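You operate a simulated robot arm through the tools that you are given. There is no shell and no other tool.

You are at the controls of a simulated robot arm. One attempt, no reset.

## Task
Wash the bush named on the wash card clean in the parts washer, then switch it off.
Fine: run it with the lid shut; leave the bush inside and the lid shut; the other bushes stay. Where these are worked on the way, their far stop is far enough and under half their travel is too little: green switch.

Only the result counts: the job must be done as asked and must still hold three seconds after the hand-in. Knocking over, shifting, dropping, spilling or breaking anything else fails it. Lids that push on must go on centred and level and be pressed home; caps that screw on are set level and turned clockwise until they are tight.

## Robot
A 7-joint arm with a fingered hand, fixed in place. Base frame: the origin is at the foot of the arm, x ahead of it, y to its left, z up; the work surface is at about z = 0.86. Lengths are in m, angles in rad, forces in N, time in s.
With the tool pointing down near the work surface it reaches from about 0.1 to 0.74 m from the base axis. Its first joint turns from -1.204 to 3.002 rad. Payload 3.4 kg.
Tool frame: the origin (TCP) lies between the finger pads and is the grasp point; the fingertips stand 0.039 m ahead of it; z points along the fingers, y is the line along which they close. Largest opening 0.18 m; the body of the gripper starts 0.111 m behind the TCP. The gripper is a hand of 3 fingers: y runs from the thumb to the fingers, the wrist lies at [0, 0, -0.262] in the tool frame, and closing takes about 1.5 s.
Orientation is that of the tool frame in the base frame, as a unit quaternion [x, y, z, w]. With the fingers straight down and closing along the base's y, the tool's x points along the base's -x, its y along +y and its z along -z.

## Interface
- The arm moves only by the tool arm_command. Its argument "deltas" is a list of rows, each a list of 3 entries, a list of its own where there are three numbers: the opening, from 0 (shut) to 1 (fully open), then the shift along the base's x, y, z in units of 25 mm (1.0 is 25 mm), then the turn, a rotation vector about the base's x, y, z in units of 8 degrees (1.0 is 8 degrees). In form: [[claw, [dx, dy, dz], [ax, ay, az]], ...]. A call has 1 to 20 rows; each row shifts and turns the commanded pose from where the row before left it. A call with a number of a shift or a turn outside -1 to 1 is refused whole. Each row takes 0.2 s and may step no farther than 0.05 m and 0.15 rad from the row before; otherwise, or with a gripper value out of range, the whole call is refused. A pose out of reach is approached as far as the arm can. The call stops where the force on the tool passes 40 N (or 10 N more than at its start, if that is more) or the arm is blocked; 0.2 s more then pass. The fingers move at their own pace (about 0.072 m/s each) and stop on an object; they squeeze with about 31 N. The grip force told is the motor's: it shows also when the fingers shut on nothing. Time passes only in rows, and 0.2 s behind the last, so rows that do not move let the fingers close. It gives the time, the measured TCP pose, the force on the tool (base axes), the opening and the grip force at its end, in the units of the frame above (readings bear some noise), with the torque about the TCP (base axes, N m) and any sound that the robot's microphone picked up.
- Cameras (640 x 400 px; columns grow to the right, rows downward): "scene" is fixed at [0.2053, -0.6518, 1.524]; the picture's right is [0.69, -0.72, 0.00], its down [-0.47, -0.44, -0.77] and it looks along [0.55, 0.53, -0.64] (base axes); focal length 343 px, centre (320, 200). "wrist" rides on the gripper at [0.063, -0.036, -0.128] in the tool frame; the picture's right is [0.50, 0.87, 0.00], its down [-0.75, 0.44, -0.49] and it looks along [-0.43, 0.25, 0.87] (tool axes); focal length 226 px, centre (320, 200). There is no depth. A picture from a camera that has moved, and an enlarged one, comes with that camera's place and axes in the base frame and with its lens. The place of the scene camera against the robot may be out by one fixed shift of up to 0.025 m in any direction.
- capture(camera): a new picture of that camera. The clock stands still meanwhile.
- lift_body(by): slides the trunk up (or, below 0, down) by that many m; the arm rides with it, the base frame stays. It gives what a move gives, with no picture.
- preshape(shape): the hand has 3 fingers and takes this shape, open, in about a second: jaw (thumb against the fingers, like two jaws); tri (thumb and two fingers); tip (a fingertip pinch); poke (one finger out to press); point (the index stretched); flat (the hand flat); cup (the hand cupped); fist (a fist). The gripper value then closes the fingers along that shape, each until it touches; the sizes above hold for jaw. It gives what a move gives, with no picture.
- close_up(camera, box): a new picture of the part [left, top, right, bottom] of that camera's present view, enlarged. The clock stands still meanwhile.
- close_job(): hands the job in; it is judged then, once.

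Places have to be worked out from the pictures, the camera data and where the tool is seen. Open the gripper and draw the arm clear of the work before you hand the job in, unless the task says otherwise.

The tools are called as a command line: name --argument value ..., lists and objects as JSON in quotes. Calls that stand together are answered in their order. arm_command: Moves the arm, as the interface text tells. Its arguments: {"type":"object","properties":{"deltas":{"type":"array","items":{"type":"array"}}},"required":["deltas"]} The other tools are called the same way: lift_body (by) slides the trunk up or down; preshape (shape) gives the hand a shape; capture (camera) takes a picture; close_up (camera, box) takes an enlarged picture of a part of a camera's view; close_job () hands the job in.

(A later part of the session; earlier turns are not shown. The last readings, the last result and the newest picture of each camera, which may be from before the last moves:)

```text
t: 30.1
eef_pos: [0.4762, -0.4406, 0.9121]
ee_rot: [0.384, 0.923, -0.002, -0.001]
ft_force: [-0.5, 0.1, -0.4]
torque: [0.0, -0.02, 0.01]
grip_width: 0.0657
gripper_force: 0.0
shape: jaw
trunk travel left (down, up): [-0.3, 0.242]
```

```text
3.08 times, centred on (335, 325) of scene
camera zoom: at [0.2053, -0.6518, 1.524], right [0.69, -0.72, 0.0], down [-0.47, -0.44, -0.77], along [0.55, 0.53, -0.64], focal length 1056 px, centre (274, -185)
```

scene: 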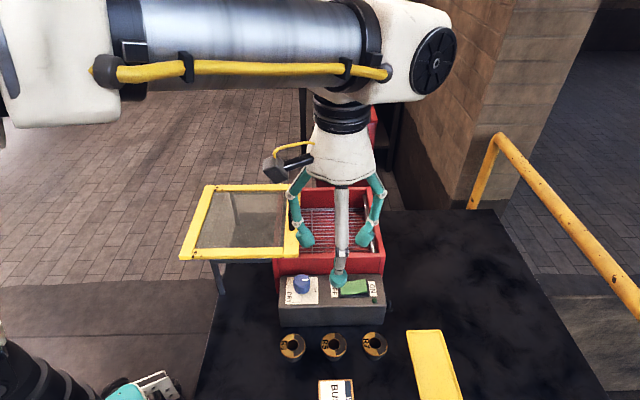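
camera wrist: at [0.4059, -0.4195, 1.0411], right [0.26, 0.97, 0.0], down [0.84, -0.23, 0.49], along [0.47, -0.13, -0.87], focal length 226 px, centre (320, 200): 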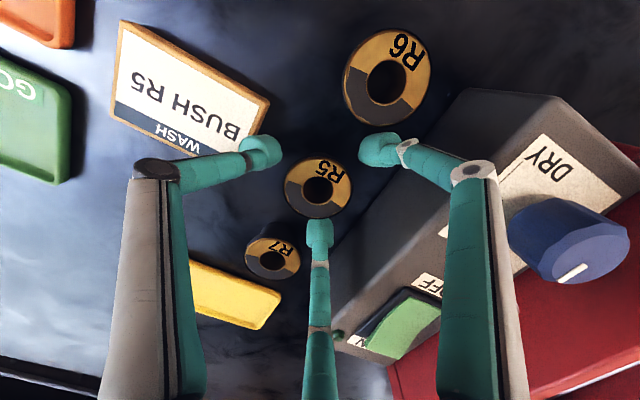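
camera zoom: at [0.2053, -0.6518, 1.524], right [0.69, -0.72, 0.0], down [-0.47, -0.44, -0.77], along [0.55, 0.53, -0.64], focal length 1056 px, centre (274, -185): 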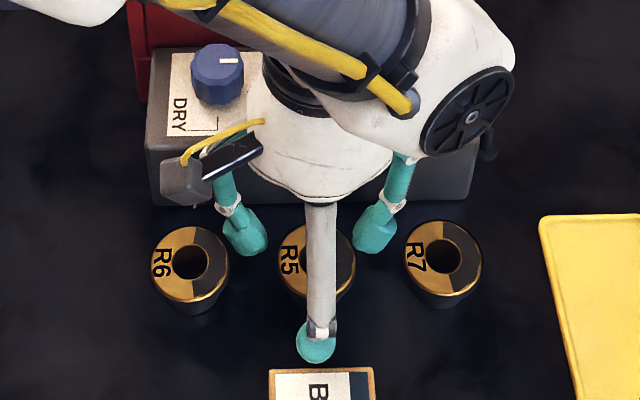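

The tool surrounds R5 with no contact on the neighbours. I nudge 2 mm and close on the bush.

arm_command --deltas '[[0.36, [-0.08, 0.08, 0], [0, 0, 0]], [0.25, [0, 0, 0], [0, 0, 0]], [0.15, [0, 0, 0], [0, 0, 0]], [0, [0, 0, 0], [0, 0, 0]], [0, [0, 0, 0], [0, 0, 0]], [0, [0, 0, 0], [0, 0, 0]], [0, [0, 0, 0], [0, 0, 0]]]'

capture --camera "wrist"

close_up --camera "scene" --box '[250, 260, 420, 390]'

```text
t: 31.7
eef_pos: [0.4725, -0.4383, 0.9111]
ee_rot: [0.383, 0.924, -0.002, -0.001]
ft_force: [0.4, -0.2, -3.2]
torque: [0.02, 0.0, 0.03]
grip_width: 0.0324
gripper_force: 31.0
shape: jaw
trunk travel left (down, up): [-0.3, 0.242]
```

```text
taken
camera wrist: at [0.4031, -0.4173, 1.0409], right [0.26, 0.97, 0.0], down [0.84, -0.23, 0.49], along [0.47, -0.13, -0.87], focal length 226 px, centre (320, 200)
```

wrist: 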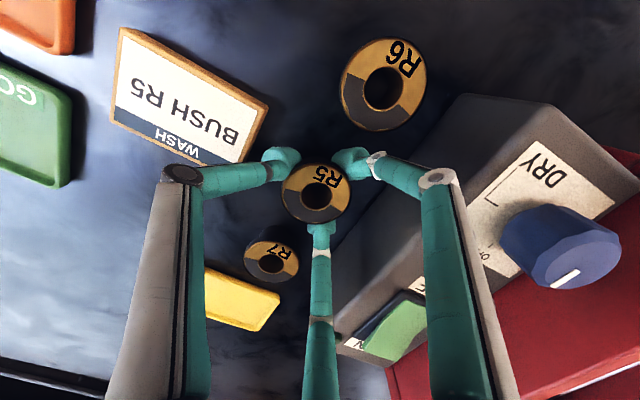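

```text
3.08 times, centred on (335, 325) of scene
camera zoom: at [0.2053, -0.6518, 1.524], right [0.69, -0.72, 0.0], down [-0.47, -0.44, -0.77], along [0.55, 0.53, -0.64], focal length 1056 px, centre (274, -185)
```

zoom: 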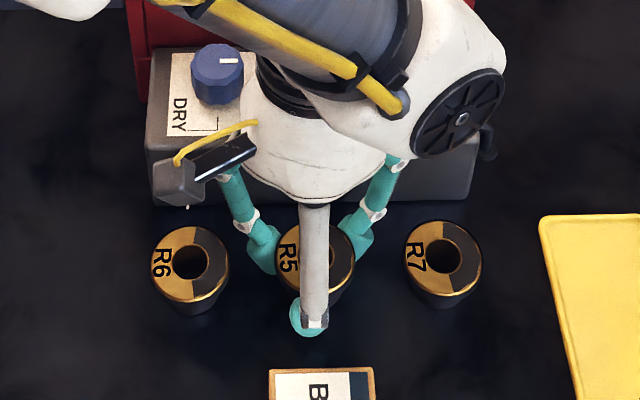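

The fingers hold the bush (31 N). I lift slowly and check it comes up.

arm_command --deltas '[[0, [0, 0, 0.2], [0, 0, 0]], [0, [0, 0, 0.4], [0, 0, 0]], [0, [0, 0, 0.8], [0, 0, 0]], [0, [0, 0, 1], [0, 0, 0]], [0, [0, 0, 1], [0, 0, 0]], [0, [0, 0, 0], [0, 0, 0]]]'

capture --camera "wrist"

close_up --camera "scene" --box '[250, 200, 420, 390]'

```text
t: 33.1
eef_pos: [0.4733, -0.4369, 0.9981]
ee_rot: [0.383, 0.924, -0.002, -0.001]
ft_force: [0.4, 0.6, -2.9]
torque: [0.05, 0.02, 0.04]
grip_width: 0.0324
gripper_force: 31.1
shape: jaw
trunk travel left (down, up): [-0.3, 0.242]
```

```text
taken
camera wrist: at [0.4038, -0.4165, 1.1268], right [0.26, 0.97, 0.0], down [0.84, -0.22, 0.49], along [0.47, -0.13, -0.87], focal length 226 px, centre (320, 200)
```

wrist: 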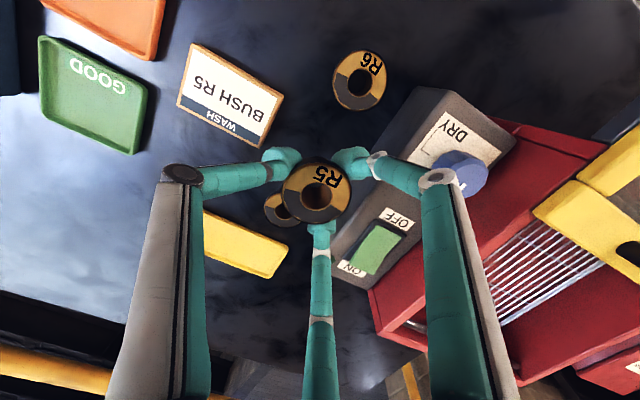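

```text
2.11 times, centred on (335, 295) of scene
camera zoom: at [0.2053, -0.6518, 1.524], right [0.69, -0.72, 0.0], down [-0.47, -0.44, -0.77], along [0.55, 0.53, -0.64], focal length 722 px, centre (288, 0)
```

zoom: 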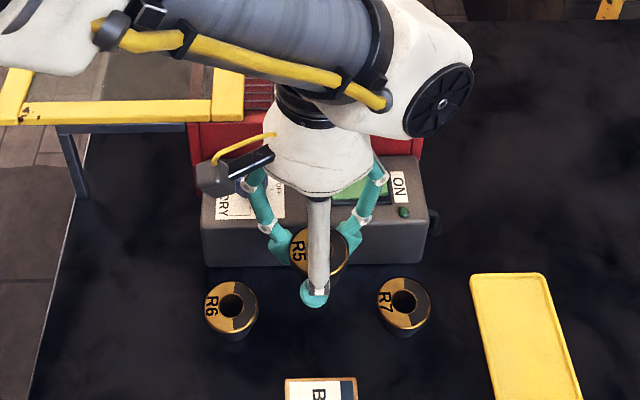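

R5 is lifted and held. I raise it further and carry it over the open tank.

arm_command --deltas '[[0, [0, 0, 1], [0, 0, 0]], [0, [0, 0, 1], [0, 0, 0]], [0, [0, 0, 1], [0, 0, 0]], [0, [0, 0, 1], [0, 0, 0]], [0, [0, 0, 1], [0, 0, 0]], [0, [0, 0, 1], [0, 0, 0]], [0, [0, 0, 0.5], [0, 0, 0]], [0, [0.763, 0.668, 0], [0, 0, 0]], [0, [0.763, 0.668, 0], [0, 0, 0]], [0, [0.763, 0.668, 0], [0, 0, 0]], [0, [0.763, 0.668, 0], [0, 0, 0]], [0, [0.763, 0.668, 0], [0, 0, 0]], [0, [0.763, 0.668, 0], [0, 0, 0]], [0, [0.763, 0.668, 0], [0, 0, 0]], [0, [0.763, 0.668, 0], [0, 0, 0]], [0, [0.763, 0.668, 0], [0, 0, 0]], [0, [0.763, 0.668, 0], [0, 0, 0]], [0, [0, 0, 0], [0, 0, 0]]]'

capture --camera "wrist"

capture --camera "scene"

```text
t: 36.9
eef_pos: [0.6626, -0.2704, 1.1619]
ee_rot: [0.384, 0.923, -0.002, 0.0]
ft_force: [0.7, 0.0, -2.4]
torque: [0.03, -0.01, 0.01]
grip_width: 0.0319
gripper_force: 31.2
shape: jaw
trunk travel left (down, up): [-0.3, 0.242]
```

```text
taken
camera wrist: at [0.5927, -0.251, 1.2907], right [0.26, 0.96, 0.0], down [0.84, -0.23, 0.49], along [0.47, -0.13, -0.87], focal length 226 px, centre (320, 200)
```

wrist: 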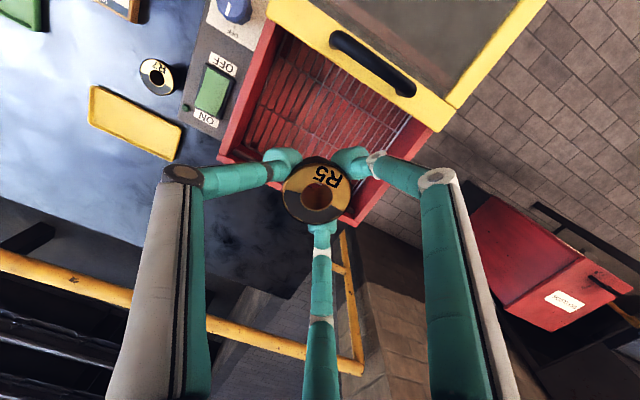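

```text
taken
```

scene: 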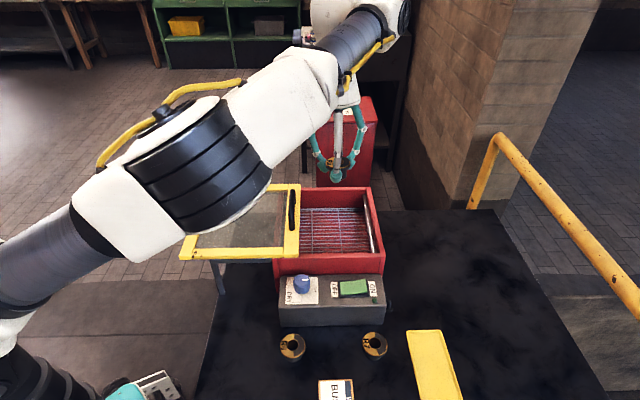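

R5 is above the tank. I zoom in to estimate the basket depth before lowering.

close_up --camera "scene" --box '[260, 130, 400, 290]'

close_up --camera "wrist" --box '[200, 0, 450, 240]'

```text
2.50 times, centred on (330, 210) of scene
camera zoom: at [0.2053, -0.6518, 1.524], right [0.69, -0.72, 0.0], down [-0.47, -0.44, -0.77], along [0.55, 0.53, -0.64], focal length 858 px, centre (295, 175)
```

zoom: 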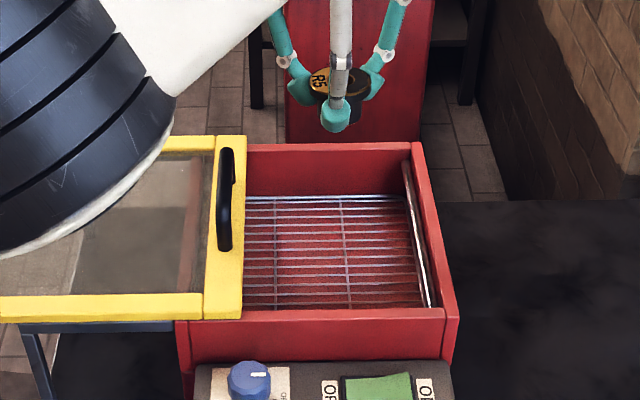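

```text
1.67 times, centred on (325, 120) of wrist
camera zoom: at [0.5927, -0.251, 1.2907], right [0.26, 0.96, 0.0], down [0.84, -0.23, 0.49], along [0.47, -0.13, -0.87], focal length 377 px, centre (312, 333)
```

zoom: 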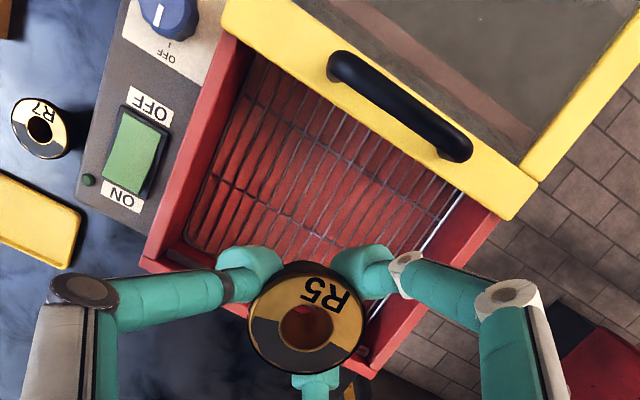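

The basket grid looks about 6 cm below the rim, near z≈0.94, so release should be at TCP z≈0.99. I lower to about 1.01 first.

arm_command --deltas '[[0, [0, 0, -1], [0, 0, 0]], [0, [0, 0, -1], [0, 0, 0]], [0, [0, 0, -1], [0, 0, 0]], [0, [0, 0, -1], [0, 0, 0]], [0, [0, 0, -1], [0, 0, 0]], [0, [0, 0, -0.6], [0, 0, 0]], [0, [0, 0, -0.4], [0, 0, 0]], [0, [0, 0, 0], [0, 0, 0]]]'

close_up --camera "scene" --box '[260, 130, 400, 290]'

capture --camera "wrist"

```text
t: 38.7
eef_pos: [0.6633, -0.2703, 1.0112]
ee_rot: [0.384, 0.923, -0.003, -0.001]
ft_force: [0.1, 0.0, -2.4]
torque: [0.04, 0.03, -0.01]
grip_width: 0.0317
gripper_force: 31.1
shape: jaw
trunk travel left (down, up): [-0.3, 0.242]
```

```text
2.50 times, centred on (330, 210) of scene
camera zoom: at [0.2053, -0.6518, 1.524], right [0.69, -0.72, 0.0], down [-0.47, -0.44, -0.77], along [0.55, 0.53, -0.64], focal length 858 px, centre (295, 175)
```

zoom: 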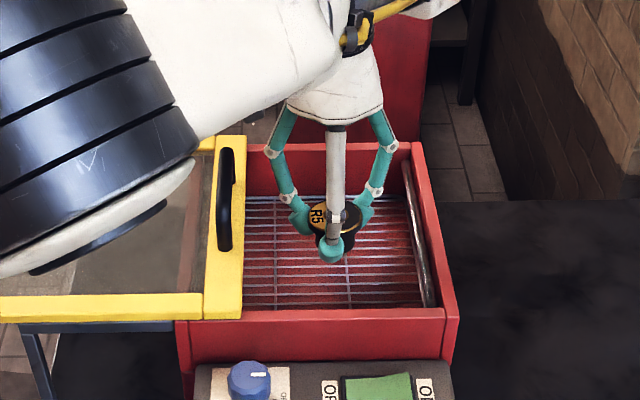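

```text
taken
camera wrist: at [0.5942, -0.2508, 1.1404], right [0.26, 0.97, 0.0], down [0.84, -0.22, 0.49], along [0.47, -0.13, -0.87], focal length 226 px, centre (320, 200)
```

wrist: 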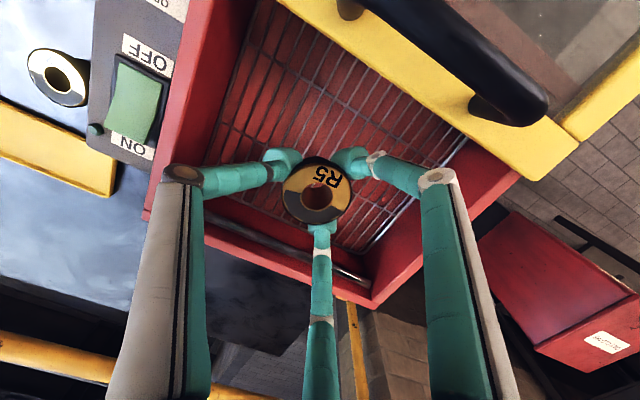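

Still free air. I lower in small 3–4 mm steps and watch for contact.

arm_command --deltas '[[0, [0, 0, -0.16], [0, 0, 0]], [0, [0, 0, -0.16], [0, 0, 0]], [0, [0, 0, -0.16], [0, 0, 0]], [0, [0, 0, -0.16], [0, 0, 0]], [0, [0, 0, 0], [0, 0, 0]]]'

close_up --camera "scene" --box '[280, 170, 390, 270]'

```text
t: 39.9
eef_pos: [0.6634, -0.2711, 0.9935]
ee_rot: [0.384, 0.924, -0.003, -0.001]
ft_force: [0.0, -0.1, -2.4]
torque: [-0.01, 0.0, -0.01]
grip_width: 0.0322
gripper_force: 30.9
shape: jaw
trunk travel left (down, up): [-0.3, 0.242]
```

```text
4.00 times, centred on (335, 220) of scene
camera zoom: at [0.2053, -0.6518, 1.524], right [0.69, -0.72, 0.0], down [-0.47, -0.44, -0.77], along [0.55, 0.53, -0.64], focal length 1373 px, centre (260, 120)
```

zoom: 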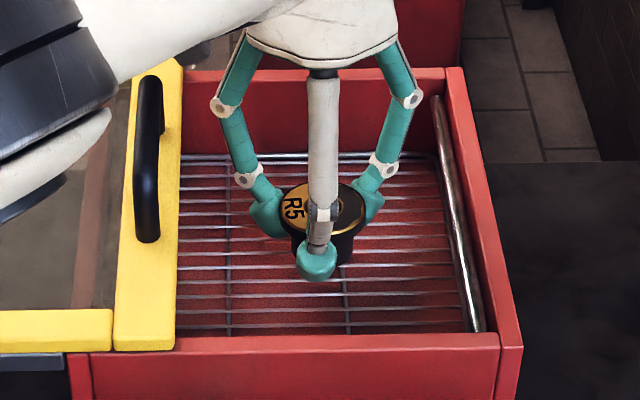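

No contact yet at 0.9935. I continue down in small steps.

arm_command --deltas '[[0, [0, 0, -0.12], [0, 0, 0]], [0, [0, 0, -0.12], [0, 0, 0]], [0, [0, 0, -0.12], [0, 0, 0]], [0, [0, 0, 0], [0, 0, 0]]]'

```text
t: 40.9
eef_pos: [0.663, -0.2708, 0.9841]
ee_rot: [0.383, 0.924, -0.003, -0.001]
ft_force: [0.9, 0.6, -2.4]
torque: [0.02, -0.01, 0.01]
grip_width: 0.032
gripper_force: 31.4
shape: jaw
trunk travel left (down, up): [-0.3, 0.242]
```

Still the bare weight of the bush (−2.4 N). I go lower in the same small steps.

arm_command --deltas '[[0, [0, 0, -0.12], [0, 0, 0]], [0, [0, 0, -0.12], [0, 0, 0]], [0, [0, 0, -0.12], [0, 0, 0]], [0, [0, 0, 0], [0, 0, 0]]]'

close_up --camera "scene" --box '[280, 170, 390, 270]'

capture --camera "wrist"

```text
t: 41.9
eef_pos: [0.6641, -0.2706, 0.9759]
ee_rot: [0.384, 0.923, -0.003, 0.0]
ft_force: [0.2, 0.9, -2.5]
torque: [0.0, 0.03, 0.0]
grip_width: 0.0323
gripper_force: 31.3
shape: jaw
trunk travel left (down, up): [-0.3, 0.242]
```

```text
4.00 times, centred on (335, 220) of scene
camera zoom: at [0.2053, -0.6518, 1.524], right [0.69, -0.72, 0.0], down [-0.47, -0.44, -0.77], along [0.55, 0.53, -0.64], focal length 1373 px, centre (260, 120)
```

zoom: 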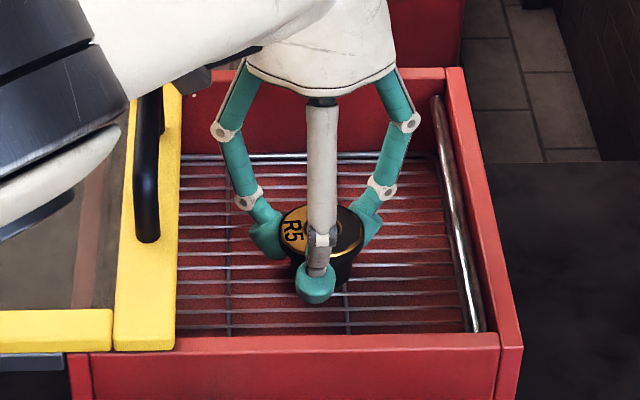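

```text
taken
camera wrist: at [0.5933, -0.2509, 1.1052], right [0.26, 0.97, 0.0], down [0.84, -0.22, 0.49], along [0.47, -0.13, -0.87], focal length 226 px, centre (320, 200)
```

wrist: 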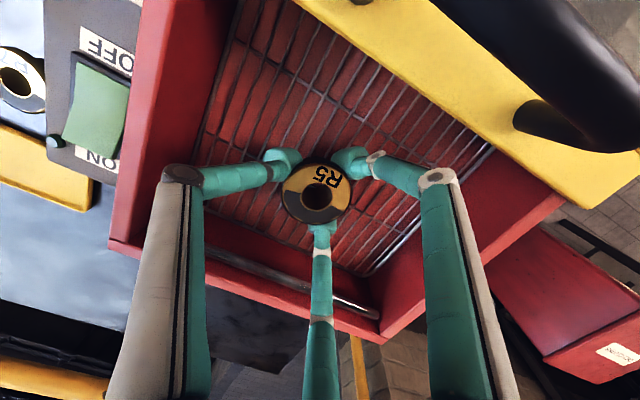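

Still no contact at 0.976. I continue in 3 mm steps.

arm_command --deltas '[[0, [0, 0, -0.12], [0, 0, 0]], [0, [0, 0, -0.12], [0, 0, 0]], [0, [0, 0, -0.12], [0, 0, 0]], [0, [0, 0, 0], [0, 0, 0]]]'

capture --camera "scene"

```text
t: 42.9
eef_pos: [0.663, -0.27, 0.9707]
ee_rot: [0.384, 0.923, -0.001, 0.001]
ft_force: [1.3, -0.3, 11.3]
torque: [0.09, -0.23, 0.0]
grip_width: 0.0325
gripper_force: 31.6
shape: jaw
trunk travel left (down, up): [-0.3, 0.242]
```

```text
taken
```

scene: 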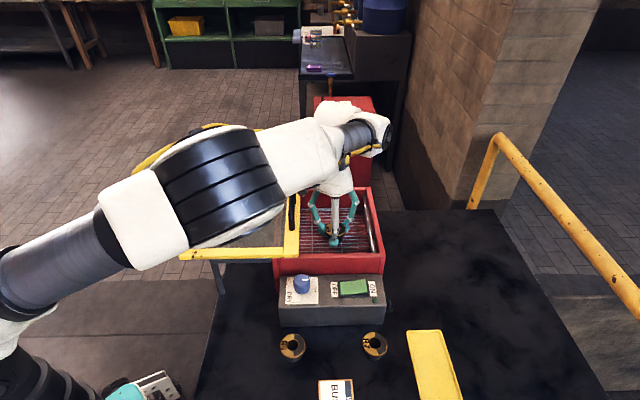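

Contact: the force went from −2.4 to +11 N, so R5 stands on the grid. I ease off 2 mm and open the fingers.

arm_command --deltas '[[0, [0, 0, 0.1], [0, 0, 0]], [0.15, [0, 0, 0], [0, 0, 0]], [0.25, [0, 0, 0], [0, 0, 0]], [0.36, [0, 0, 0], [0, 0, 0]], [0.36, [0, 0, 0], [0, 0, 0]], [0.36, [0, 0, 0], [0, 0, 0]], [0.36, [0, 0, 0], [0, 0, 0]]]'

capture --camera "wrist"

close_up --camera "scene" --box '[270, 170, 390, 270]'

```text
t: 44.5
eef_pos: [0.6634, -0.2722, 0.9699]
ee_rot: [0.384, 0.923, -0.002, -0.001]
ft_force: [-0.1, -0.1, 0.4]
torque: [-0.03, 0.0, 0.03]
grip_width: 0.0644
gripper_force: 0.2
shape: jaw
trunk travel left (down, up): [-0.3, 0.242]
```

```text
taken
camera wrist: at [0.5926, -0.251, 1.0988], right [0.26, 0.97, 0.0], down [0.84, -0.22, 0.49], along [0.47, -0.13, -0.87], focal length 226 px, centre (320, 200)
```

wrist: 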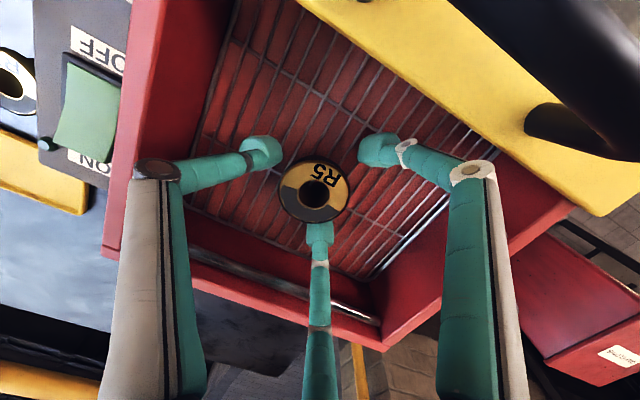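

```text
4.00 times, centred on (330, 220) of scene
camera zoom: at [0.2053, -0.6518, 1.524], right [0.69, -0.72, 0.0], down [-0.47, -0.44, -0.77], along [0.55, 0.53, -0.64], focal length 1373 px, centre (280, 120)
```

zoom: 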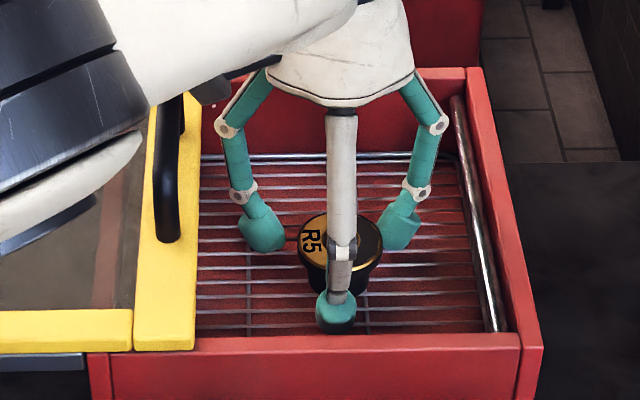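

R5 is released and stands upright on the grid. I rise straight up.

arm_command --deltas '[[0.36, [0, 0, 0.5], [0, 0, 0]], [0.36, [0, 0, 0.8], [0, 0, 0]], [0.36, [0, 0, 1], [0, 0, 0]], [0.36, [0, 0, 1], [0, 0, 0]], [0.36, [0, 0, 1], [0, 0, 0]], [0.36, [0, 0, 1], [0, 0, 0]], [0.36, [0, 0, 1], [0, 0, 0]], [0.36, [0, 0, 1], [0, 0, 0]], [0.36, [0, 0, 1], [0, 0, 0]], [0.36, [0, 0, 0.7], [0, 0, 0]], [0.36, [0, 0, 0], [0, 0, 0]]]'

capture --camera "wrist"

capture --camera "scene"

```text
t: 46.9
eef_pos: [0.6621, -0.2722, 1.1952]
ee_rot: [0.384, 0.923, -0.002, 0.0]
ft_force: [-0.9, 0.5, -0.1]
torque: [-0.03, 0.01, 0.01]
grip_width: 0.0643
gripper_force: 0.0
shape: jaw
trunk travel left (down, up): [-0.3, 0.242]
```

```text
taken
camera wrist: at [0.593, -0.2522, 1.324], right [0.26, 0.97, 0.0], down [0.84, -0.23, 0.49], along [0.47, -0.13, -0.87], focal length 226 px, centre (320, 200)
```

wrist: 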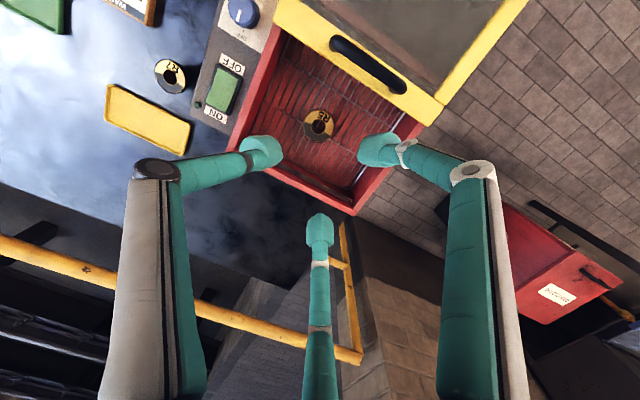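

```text
taken
```

scene: 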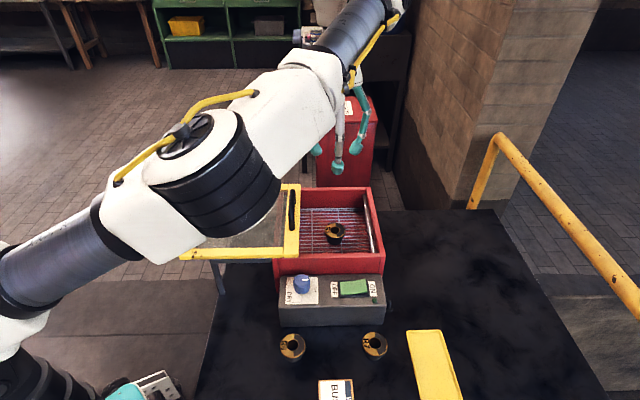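

Now back to the handle, which reads (0.601, -0.198) from this view. I turn the hand back by +90°, tilt 12° as before and move above it.

arm_command --deltas '[[0.3, [-0.212, 0.26, 0], [0, 0, 0.9375]], [0.3, [-0.212, 0.26, 0], [0, 0, 0.9375]], [0.3, [-0.212, 0.26, 0], [0, 0, 0.9375]], [0.3, [-0.212, 0.26, 0], [0, 0, 0.9375]], [0.3, [-0.212, 0.26, 0], [0, 0, 0.9375]], [0.3, [-0.212, 0.26, 0], [0, 0, 0.9375]], [0.3, [-0.212, 0.26, 0], [0, 0, 0.9375]], [0.3, [-0.212, 0.26, 0], [0, 0, 0.9375]], [0.3, [-0.212, 0.26, 0], [0, 0, 0.9375]], [0.3, [-0.212, 0.26, 0], [0, 0, 0.9375]], [0.3, [-0.212, 0.26, 0], [0, 0, 0.9375]], [0.3, [-0.212, 0.26, 0], [0, 0, 0.9375]], [0.3, [0, 0, 0], [-0.53, -0.53, 0]], [0.3, [0, 0, 0], [-0.53, -0.53, 0]], [0.3, [0, 0, -1], [0, 0, 0]], [0.3, [0, 0, -1], [0, 0, 0]], [0.3, [0, 0, 0], [0, 0, 0]]]'

capture --camera "wrist"

capture --camera "scene"

```text
t: 50.5
eef_pos: [0.601, -0.194, 1.1443]
ee_rot: [-0.379, 0.919, -0.097, 0.042]
ft_force: [0.4, 0.4, -0.4]
torque: [0.0, -0.01, 0.0]
grip_width: 0.0542
gripper_force: 0.1
shape: jaw
trunk travel left (down, up): [-0.3, 0.242]
```

```text
taken
camera wrist: at [0.5614, -0.2439, 1.2781], right [-0.95, 0.25, -0.18], down [0.16, 0.91, 0.39], along [0.26, 0.34, -0.9], focal length 226 px, centre (320, 200)
```

wrist: 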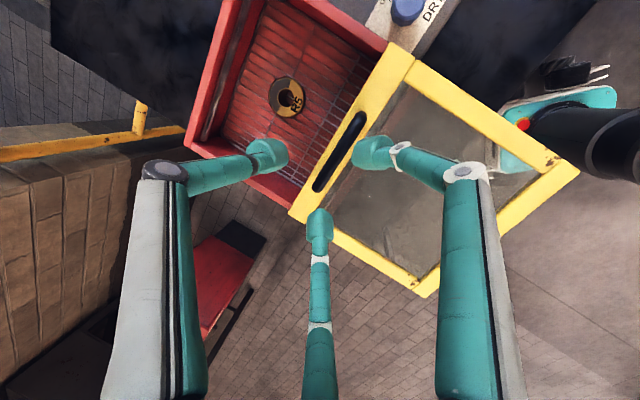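

```text
taken
```

scene: 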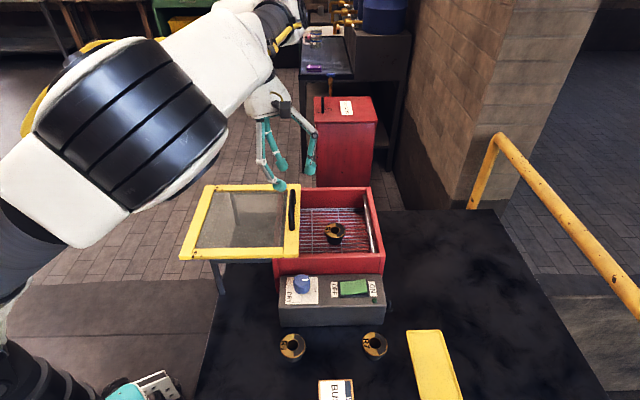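

Handle centred between the fingers again. I descend to z≈1.056 and close to hook it.

arm_command --deltas '[[0.3, [-0.16, -0.12, -0.5], [0, 0, 0]], [0.3, [0, 0, -0.8], [0, 0, 0]], [0.3, [0, 0, -0.8], [0, 0, 0]], [0.3, [0, 0, -0.8], [0, 0, 0]], [0.3, [0, 0, -0.6], [0, 0, 0]], [0.15, [0, 0, 0], [0, 0, 0]], [0.03, [0, 0, 0], [0, 0, 0]], [0.03, [0, 0, 0], [0, 0, 0]], [0.03, [0, 0, 0], [0, 0, 0]], [0.03, [0, 0, 0], [0, 0, 0]]]'

capture --camera "wrist"

close_up --camera "scene" --box '[200, 130, 400, 290]'

```text
t: 52.7
eef_pos: [0.5952, -0.1957, 1.0548]
ee_rot: [-0.38, 0.919, -0.097, 0.04]
ft_force: [0.0, -0.4, -13.8]
torque: [0.01, 0.05, 0.01]
grip_width: 0.0008
gripper_force: 31.6
shape: jaw
trunk travel left (down, up): [-0.3, 0.242]
```

```text
taken
camera wrist: at [0.5581, -0.2456, 1.1888], right [-0.95, 0.25, -0.18], down [0.16, 0.91, 0.39], along [0.26, 0.34, -0.9], focal length 226 px, centre (320, 200)
```

wrist: 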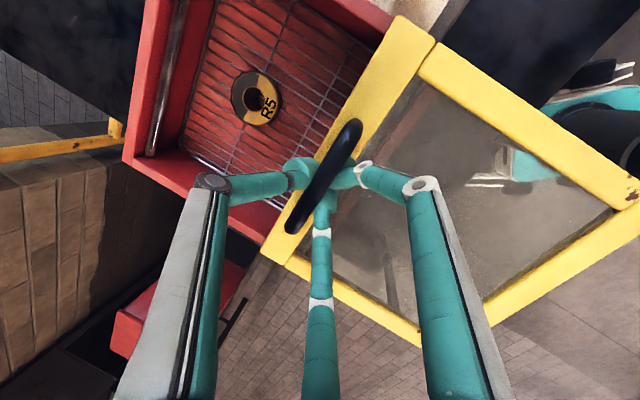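

```text
2.50 times, centred on (300, 210) of scene
camera zoom: at [0.2053, -0.6518, 1.524], right [0.69, -0.72, 0.0], down [-0.47, -0.44, -0.77], along [0.55, 0.53, -0.64], focal length 858 px, centre (370, 175)
```

zoom: 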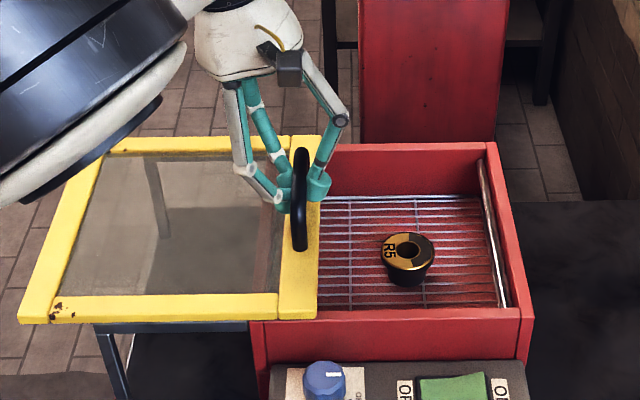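

Hooked again. I slide the lid shut along +e1, first part.

arm_command --deltas '[[0.05, [0, 0, 0], [0, 0, 0]], [0.05, [0.2, -0.2, 0], [0, 0, 0]], [0.05, [0.4, -0.4, 0], [0, 0, 0]], [0.05, [0.4, -0.4, 0], [0, 0, 0]], [0.05, [0.4, -0.4, 0], [0, 0, 0]], [0.05, [0.4, -0.4, 0], [0, 0, 0]], [0.05, [0.4, -0.4, 0], [0, 0, 0]], [0.05, [0.4, -0.4, 0], [0, 0, 0]], [0.05, [0, 0, 0], [0, 0, 0]]]'

close_up --camera "scene" --box '[200, 130, 400, 290]'

```text
t: 54.7
eef_pos: [0.6617, -0.2604, 1.0578]
ee_rot: [-0.38, 0.919, -0.097, 0.042]
ft_force: [0.7, 0.4, -1.3]
torque: [0.0, 0.0, -0.05]
grip_width: 0.009
gripper_force: 0.1
shape: jaw
trunk travel left (down, up): [-0.3, 0.242]
```

```text
2.50 times, centred on (300, 210) of scene
camera zoom: at [0.2053, -0.6518, 1.524], right [0.69, -0.72, 0.0], down [-0.47, -0.44, -0.77], along [0.55, 0.53, -0.64], focal length 858 px, centre (370, 175)
```

zoom: 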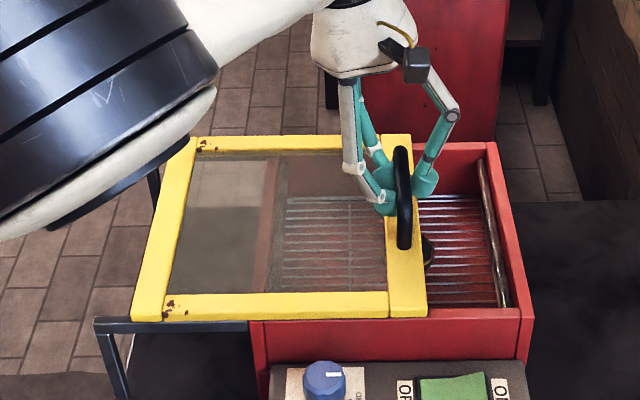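

The lid passes over R5 without touching. I continue to the closed position.

arm_command --deltas '[[0.05, [0.4, -0.4, 0], [0, 0, 0]], [0.05, [0.4, -0.4, 0], [0, 0, 0]], [0.05, [0.4, -0.4, 0], [0, 0, 0]], [0.05, [0.4, -0.4, 0], [0, 0, 0]], [0.05, [0.4, -0.4, 0], [0, 0, 0]], [0.05, [0.4, -0.4, 0], [0, 0, 0]], [0.05, [0.2, -0.2, 0], [0, 0, 0]], [0.05, [0, 0, 0], [0, 0, 0]]]'

close_up --camera "scene" --box '[200, 130, 420, 300]'

```text
t: 56.5
eef_pos: [0.7251, -0.3253, 1.0578]
ee_rot: [-0.379, 0.919, -0.098, 0.042]
ft_force: [-0.1, 1.1, -0.6]
torque: [0.02, 0.0, 0.01]
grip_width: 0.0094
gripper_force: 0.1
shape: jaw
trunk travel left (down, up): [-0.3, 0.242]
```

```text
2.35 times, centred on (310, 215) of scene
camera zoom: at [0.2053, -0.6518, 1.524], right [0.69, -0.72, 0.0], down [-0.47, -0.44, -0.77], along [0.55, 0.53, -0.64], focal length 808 px, centre (344, 165)
```

zoom: 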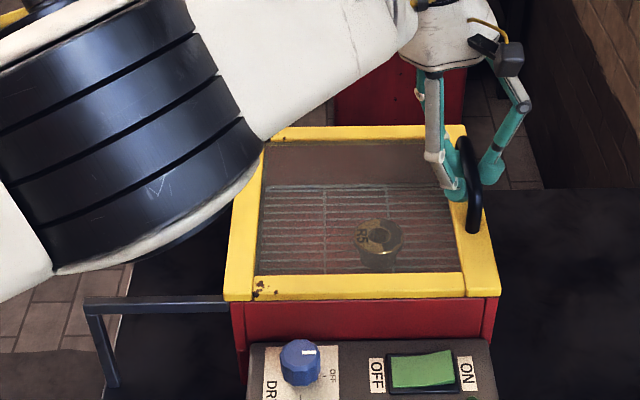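

Nearly shut; about 3 mm remain by comparison with the first picture. I push gently on until the stop is felt.

arm_command --deltas '[[0.05, [0.1, -0.1, 0], [0, 0, 0]], [0.05, [0.1, -0.1, 0], [0, 0, 0]], [0.05, [0.1, -0.1, 0], [0, 0, 0]], [0.05, [0, 0, 0], [0, 0, 0]]]'

close_up --camera "scene" --box '[200, 130, 420, 300]'

```text
t: 57.5
eef_pos: [0.733, -0.3321, 1.0595]
ee_rot: [-0.381, 0.918, -0.098, 0.041]
ft_force: [-8.3, 6.8, -0.7]
torque: [0.18, 0.21, -0.02]
grip_width: 0.0105
gripper_force: 0.0
shape: jaw
trunk travel left (down, up): [-0.3, 0.242]
```

```text
2.35 times, centred on (310, 215) of scene
camera zoom: at [0.2053, -0.6518, 1.524], right [0.69, -0.72, 0.0], down [-0.47, -0.44, -0.77], along [0.55, 0.53, -0.64], focal length 808 px, centre (344, 165)
```

zoom: 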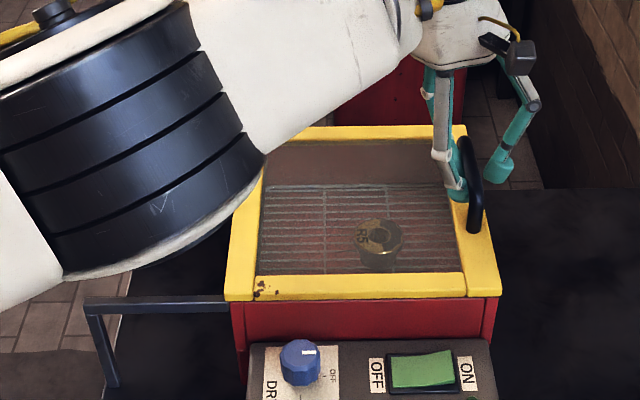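

The lid is against its closed stop (about 11 N). I back off slightly, open and rise clear.

arm_command --deltas '[[0.05, [0.06, -0.06, 0], [0, 0, 0]], [0.05, [0, 0, 0], [0, 0, 0]], [0.08, [-0.2, 0.2, 0], [0, 0, 0]], [0.2, [-0.05, 0.05, 0], [0, 0, 0]], [0.3, [0, 0, 0], [0, 0, 0]], [0.3, [0, 0, 0], [0, 0, 0]], [0.3, [0, 0, 0], [0, 0, 0]], [0.3, [0, 0, 0.5], [0, 0, 0]], [0.3, [0, 0, 1], [0, 0, 0]], [0.3, [0, 0, 1], [0, 0, 0]], [0.3, [-0.2, 0.2, 1], [0, 0, 0]], [0.3, [-0.4, 0.4, 1], [0, 0, 0]], [0.3, [-0.4, 0.4, 1], [0, 0, 0]], [0.3, [0, 0, 0], [0, 0, 0]]]'

close_up --camera "scene" --box '[200, 130, 420, 300]'

capture --camera "wrist"

```text
t: 60.5
eef_pos: [0.7049, -0.3047, 1.1948]
ee_rot: [-0.38, 0.919, -0.097, 0.041]
ft_force: [0.0, -0.4, 0.3]
torque: [0.0, -0.03, 0.0]
grip_width: 0.0538
gripper_force: 0.1
shape: jaw
trunk travel left (down, up): [-0.3, 0.242]
```

```text
2.35 times, centred on (310, 215) of scene
camera zoom: at [0.2053, -0.6518, 1.524], right [0.69, -0.72, 0.0], down [-0.47, -0.44, -0.77], along [0.55, 0.53, -0.64], focal length 808 px, centre (344, 165)
```

zoom: 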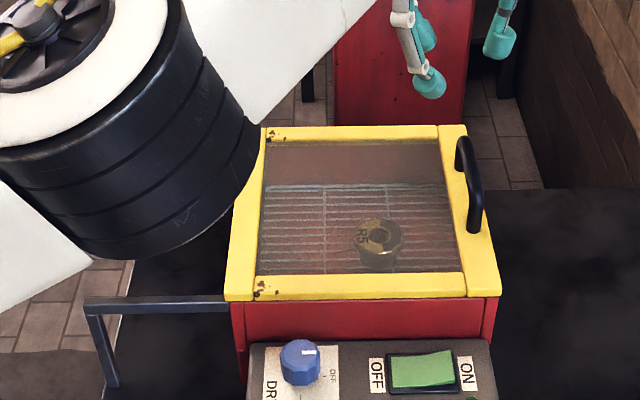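

```text
taken
camera wrist: at [0.6666, -0.3548, 1.3277], right [-0.95, 0.25, -0.18], down [0.16, 0.91, 0.39], along [0.26, 0.34, -0.9], focal length 226 px, centre (320, 200)
```

wrist: 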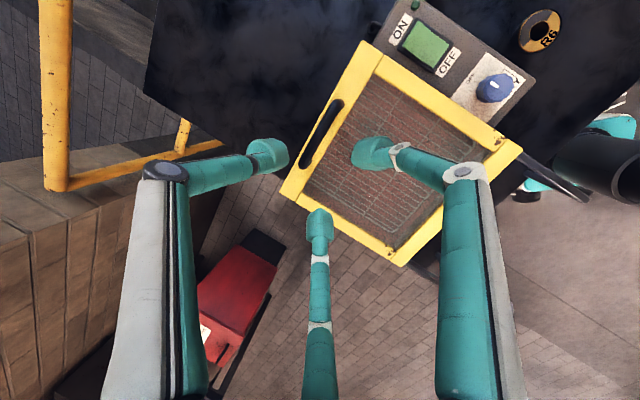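

The lid is fully shut with R5 inside. I level the hand, move above the control panel and form the poke shape to see which finger sticks out.

arm_command --deltas '[[0.3, [-0.6, -0.5, 0], [0.53, 0.53, 0]], [0.3, [-0.6, -0.5, 0], [0.53, 0.53, 0]], [0.3, [-0.76, -0.64, 0], [0, 0, 0]], [0.3, [-0.76, -0.64, 0], [0, 0, 0]], [0.3, [-0.76, -0.64, 0], [0, 0, 0]], [0.3, [-0.76, -0.64, 0], [0, 0, 0]], [0.3, [-0.76, -0.64, 0], [0, 0, 0]], [0.3, [0, 0, 0], [0, 0, 0]]]'

preshape --shape "poke"

capture --camera "wrist"

capture --camera "scene"

```text
t: 62.3
eef_pos: [0.5812, -0.4102, 1.1954]
ee_rot: [-0.382, 0.924, -0.001, 0.002]
ft_force: [0.6, 0.9, 0.7]
torque: [0.0, 0.04, -0.01]
grip_width: 0.0538
gripper_force: 0.1
shape: jaw
trunk travel left (down, up): [-0.3, 0.242]
```

```text
t: 63.2
eef_pos: [0.5807, -0.4081, 1.1961]
ee_rot: [-0.382, 0.924, -0.001, 0.001]
ft_force: [-0.4, -0.2, 0.0]
torque: [-0.01, -0.02, -0.01]
grip_width: 0.0002
gripper_force: 0.1
shape: poke
trunk travel left (down, up): [-0.3, 0.242]
```

```text
taken
camera wrist: at [0.5603, -0.4779, 1.3252], right [-0.97, 0.26, 0.0], down [0.23, 0.84, 0.49], along [0.13, 0.47, -0.87], focal length 226 px, centre (320, 200)
```

wrist: 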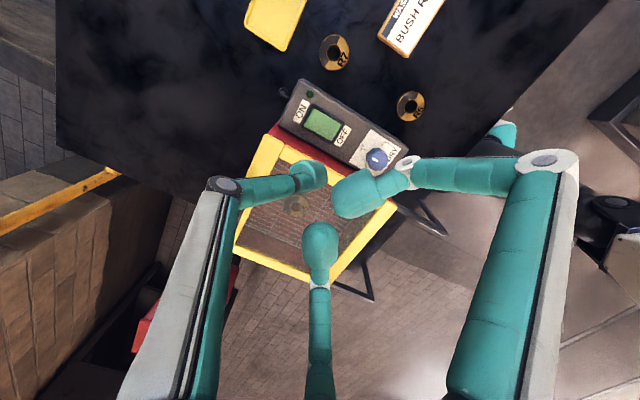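

```text
taken
```

scene: 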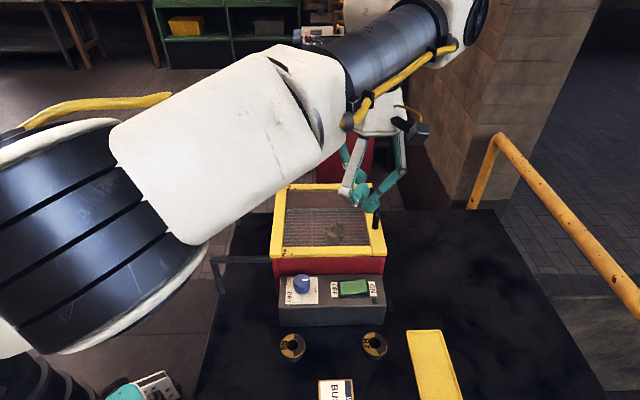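

In the poke shape the thumb stands out near the tool axis, with the other two fingers curled back about 5–6 cm. I zoom in for the switch position and finger geometry.

close_up --camera "wrist" --box '[260, 70, 420, 180]'

close_up --camera "scene" --box '[310, 90, 440, 230]'

close_up --camera "scene" --box '[270, 250, 400, 340]'

close_up --camera "wrist" --box '[220, 130, 420, 290]'

```text
3.64 times, centred on (340, 125) of wrist
camera zoom: at [0.5603, -0.4779, 1.3252], right [-0.97, 0.26, 0.0], down [0.23, 0.84, 0.49], along [0.13, 0.47, -0.87], focal length 822 px, centre (247, 473)
```

zoom: 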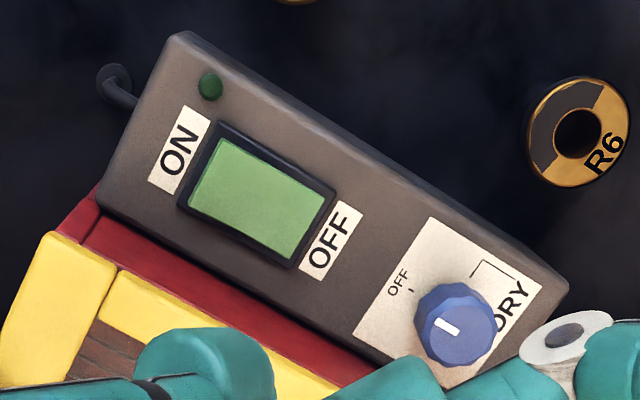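

```text
2.86 times, centred on (375, 160) of scene
camera zoom: at [0.2053, -0.6518, 1.524], right [0.69, -0.72, 0.0], down [-0.47, -0.44, -0.77], along [0.55, 0.53, -0.64], focal length 980 px, centre (163, 314)
```

zoom: 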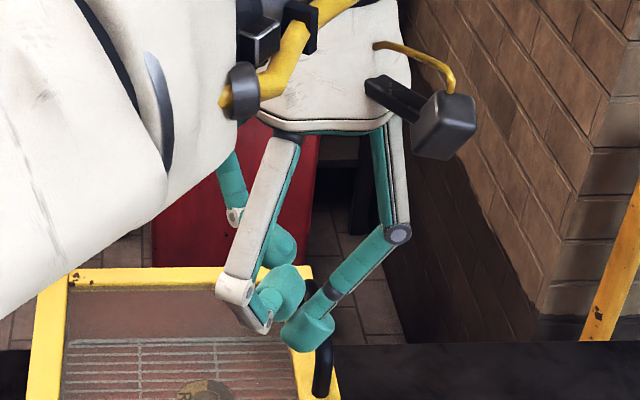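

```text
4.44 times, centred on (335, 295) of scene
camera zoom: at [0.2053, -0.6518, 1.524], right [0.69, -0.72, 0.0], down [-0.47, -0.44, -0.77], along [0.55, 0.53, -0.64], focal length 1525 px, centre (253, -222)
```

zoom: 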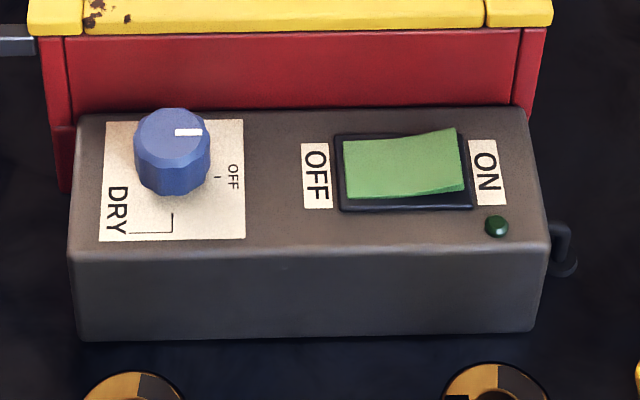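

```text
2.50 times, centred on (320, 210) of wrist
camera zoom: at [0.5603, -0.4779, 1.3252], right [-0.97, 0.26, 0.0], down [0.23, 0.84, 0.49], along [0.13, 0.47, -0.87], focal length 565 px, centre (320, 175)
```

zoom: 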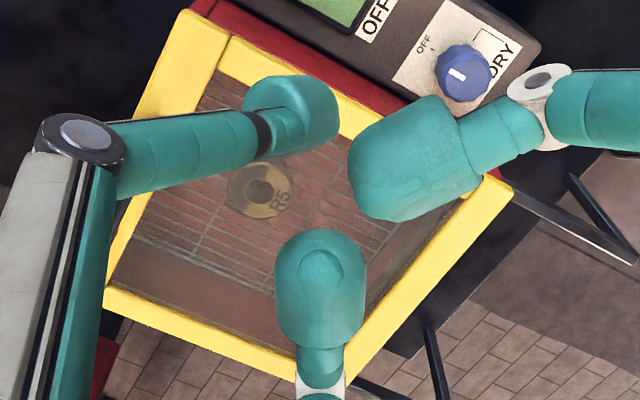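

The rocker's ON end is at about (0.589, -0.419, 0.955) and its OFF end at about (0.557, -0.389). I tilt the hand 10° away from the lid, and come down above the ON end to check alignment.

arm_command --deltas '[[0, [0, -0.2, 0], [0.442, -0.442, 0]], [0, [0, -0.2, 0], [0.442, -0.442, 0]], [0, [-0.04, 0, -1], [0, 0, 0]], [0, [0, 0, -1], [0, 0, 0]], [0, [0, 0, -1], [0, 0, 0]], [0, [0, 0, -1], [0, 0, 0]], [0, [0, 0, -1], [0, 0, 0]], [0, [0, 0, -1], [0, 0, 0]], [0, [0, 0, 0], [0, 0, 0]], [0, [0, 0, 0], [0, 0, 0]]]'

capture --camera "wrist"

close_up --camera "scene" --box '[270, 200, 430, 320]'

```text
t: 65.4
eef_pos: [0.5784, -0.4199, 1.0451]
ee_rot: [-0.38, 0.921, 0.031, 0.082]
ft_force: [-0.7, -0.4, 0.9]
torque: [0.01, 0.04, -0.01]
grip_width: 0.0
gripper_force: 31.4
shape: jaw
trunk travel left (down, up): [-0.3, 0.242]
```

```text
taken
camera wrist: at [0.5436, -0.503, 1.1604], right [-0.96, 0.27, -0.09], down [0.16, 0.77, 0.62], along [0.23, 0.58, -0.78], focal length 226 px, centre (320, 200)
```

wrist: 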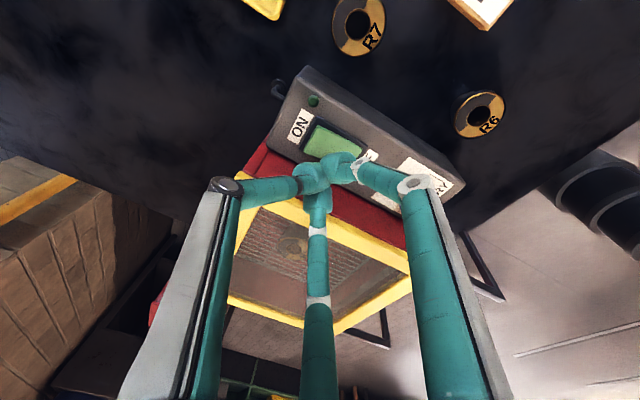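

```text
3.33 times, centred on (350, 260) of scene
camera zoom: at [0.2053, -0.6518, 1.524], right [0.69, -0.72, 0.0], down [-0.47, -0.44, -0.77], along [0.55, 0.53, -0.64], focal length 1144 px, centre (220, 0)
```

zoom: 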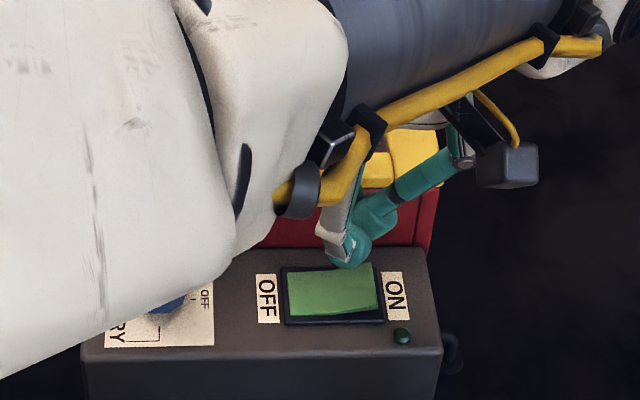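

A gripper value of 0 closed the poke into a shut fist of tips. I rise, form the poke again, and this time command opening 1 to see whether the shape is kept.

arm_command --deltas '[[0, [0, 0, 1], [0, 0, 0]], [0, [0, 0, 1], [0, 0, 0]], [0, [0, 0, 1], [0, 0, 0]], [0, [0, 0, 1], [0, 0, 0]], [0, [0, 0, 1], [0, 0, 0]]]'

preshape --shape "poke"

arm_command --deltas '[[1, [0, 0, 0], [0, 0, 0]], [1, [0, 0, 0], [0, 0, 0]]]'

capture --camera "wrist"

```text
t: 66.6
eef_pos: [0.5748, -0.4196, 1.1718]
ee_rot: [-0.38, 0.921, 0.032, 0.083]
ft_force: [-0.5, 0.2, -0.3]
torque: [-0.02, -0.02, 0.0]
grip_width: 0.0001
gripper_force: 31.2
shape: jaw
trunk travel left (down, up): [-0.3, 0.242]
```

```text
t: 67.5
eef_pos: [0.5753, -0.4198, 1.1685]
ee_rot: [-0.381, 0.921, 0.031, 0.082]
ft_force: [0.1, 0.2, 0.0]
torque: [-0.03, 0.0, -0.01]
grip_width: 0.0
gripper_force: 0.0
shape: poke
trunk travel left (down, up): [-0.3, 0.242]
```

```text
t: 68.1
eef_pos: [0.5761, -0.4213, 1.1716]
ee_rot: [-0.381, 0.921, 0.032, 0.081]
ft_force: [-0.2, 0.4, -0.3]
torque: [0.01, 0.04, 0.01]
grip_width: 0.0001
gripper_force: 0.0
shape: poke
trunk travel left (down, up): [-0.3, 0.242]
```

```text
taken
camera wrist: at [0.5409, -0.5045, 1.2857], right [-0.96, 0.27, -0.09], down [0.16, 0.77, 0.62], along [0.23, 0.58, -0.78], focal length 226 px, centre (320, 200)
```

wrist: 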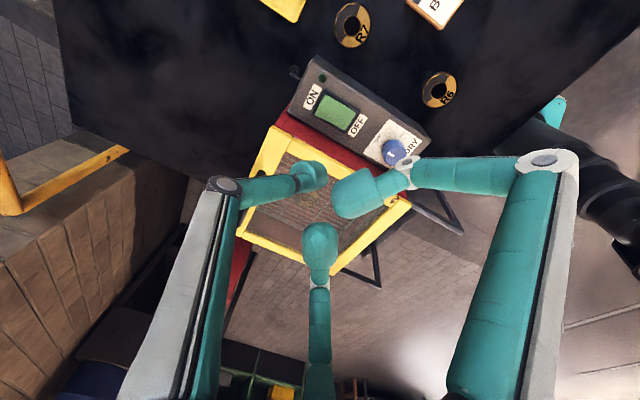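

Opening 1 keeps the poke shape. I descend above the ON end to z≈1.03 (tip ≈0.99) and check.

arm_command --deltas '[[1, [0.06, 0.16, -0.6], [0, 0, 0]], [1, [0, 0, -1], [0, 0, 0]], [1, [0, 0, -1], [0, 0, 0]], [1, [0, 0, -1], [0, 0, 0]], [1, [0, 0, -1], [0, 0, 0]], [1, [0, 0, -0.9], [0, 0, 0]], [1, [0, 0, 0], [0, 0, 0]]]'

close_up --camera "wrist" --box '[240, 60, 440, 220]'

close_up --camera "scene" --box '[270, 200, 430, 320]'

```text
t: 69.7
eef_pos: [0.5783, -0.4154, 1.0323]
ee_rot: [-0.38, 0.921, 0.033, 0.082]
ft_force: [-0.8, 0.5, 0.2]
torque: [-0.04, -0.03, -0.01]
grip_width: 0.0002
gripper_force: 0.1
shape: poke
trunk travel left (down, up): [-0.3, 0.242]
```

```text
2.50 times, centred on (340, 140) of wrist
camera zoom: at [0.5436, -0.4986, 1.1468], right [-0.96, 0.27, -0.09], down [0.16, 0.77, 0.62], along [0.23, 0.58, -0.78], focal length 565 px, centre (270, 350)
```

zoom: 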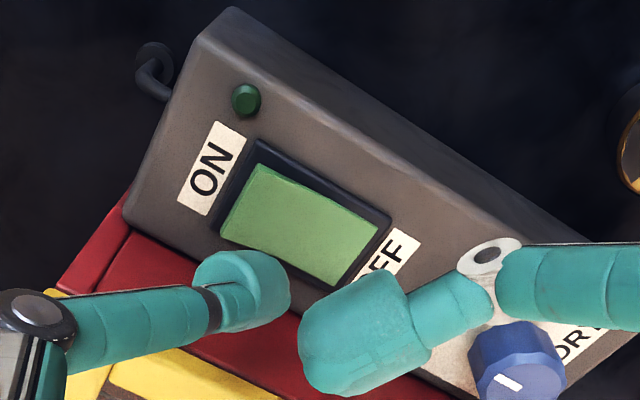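

```text
3.33 times, centred on (350, 260) of scene
camera zoom: at [0.2053, -0.6518, 1.524], right [0.69, -0.72, 0.0], down [-0.47, -0.44, -0.77], along [0.55, 0.53, -0.64], focal length 1144 px, centre (220, 0)
```

zoom: 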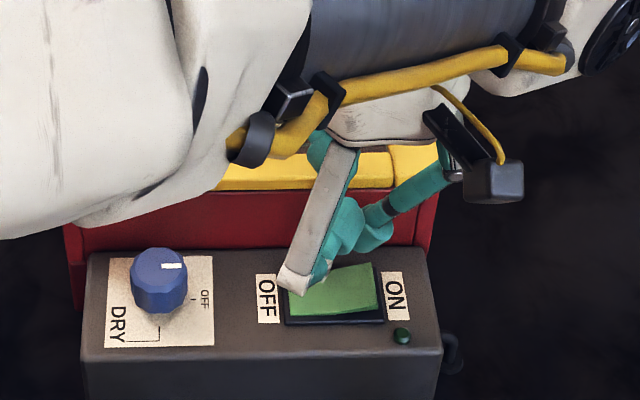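

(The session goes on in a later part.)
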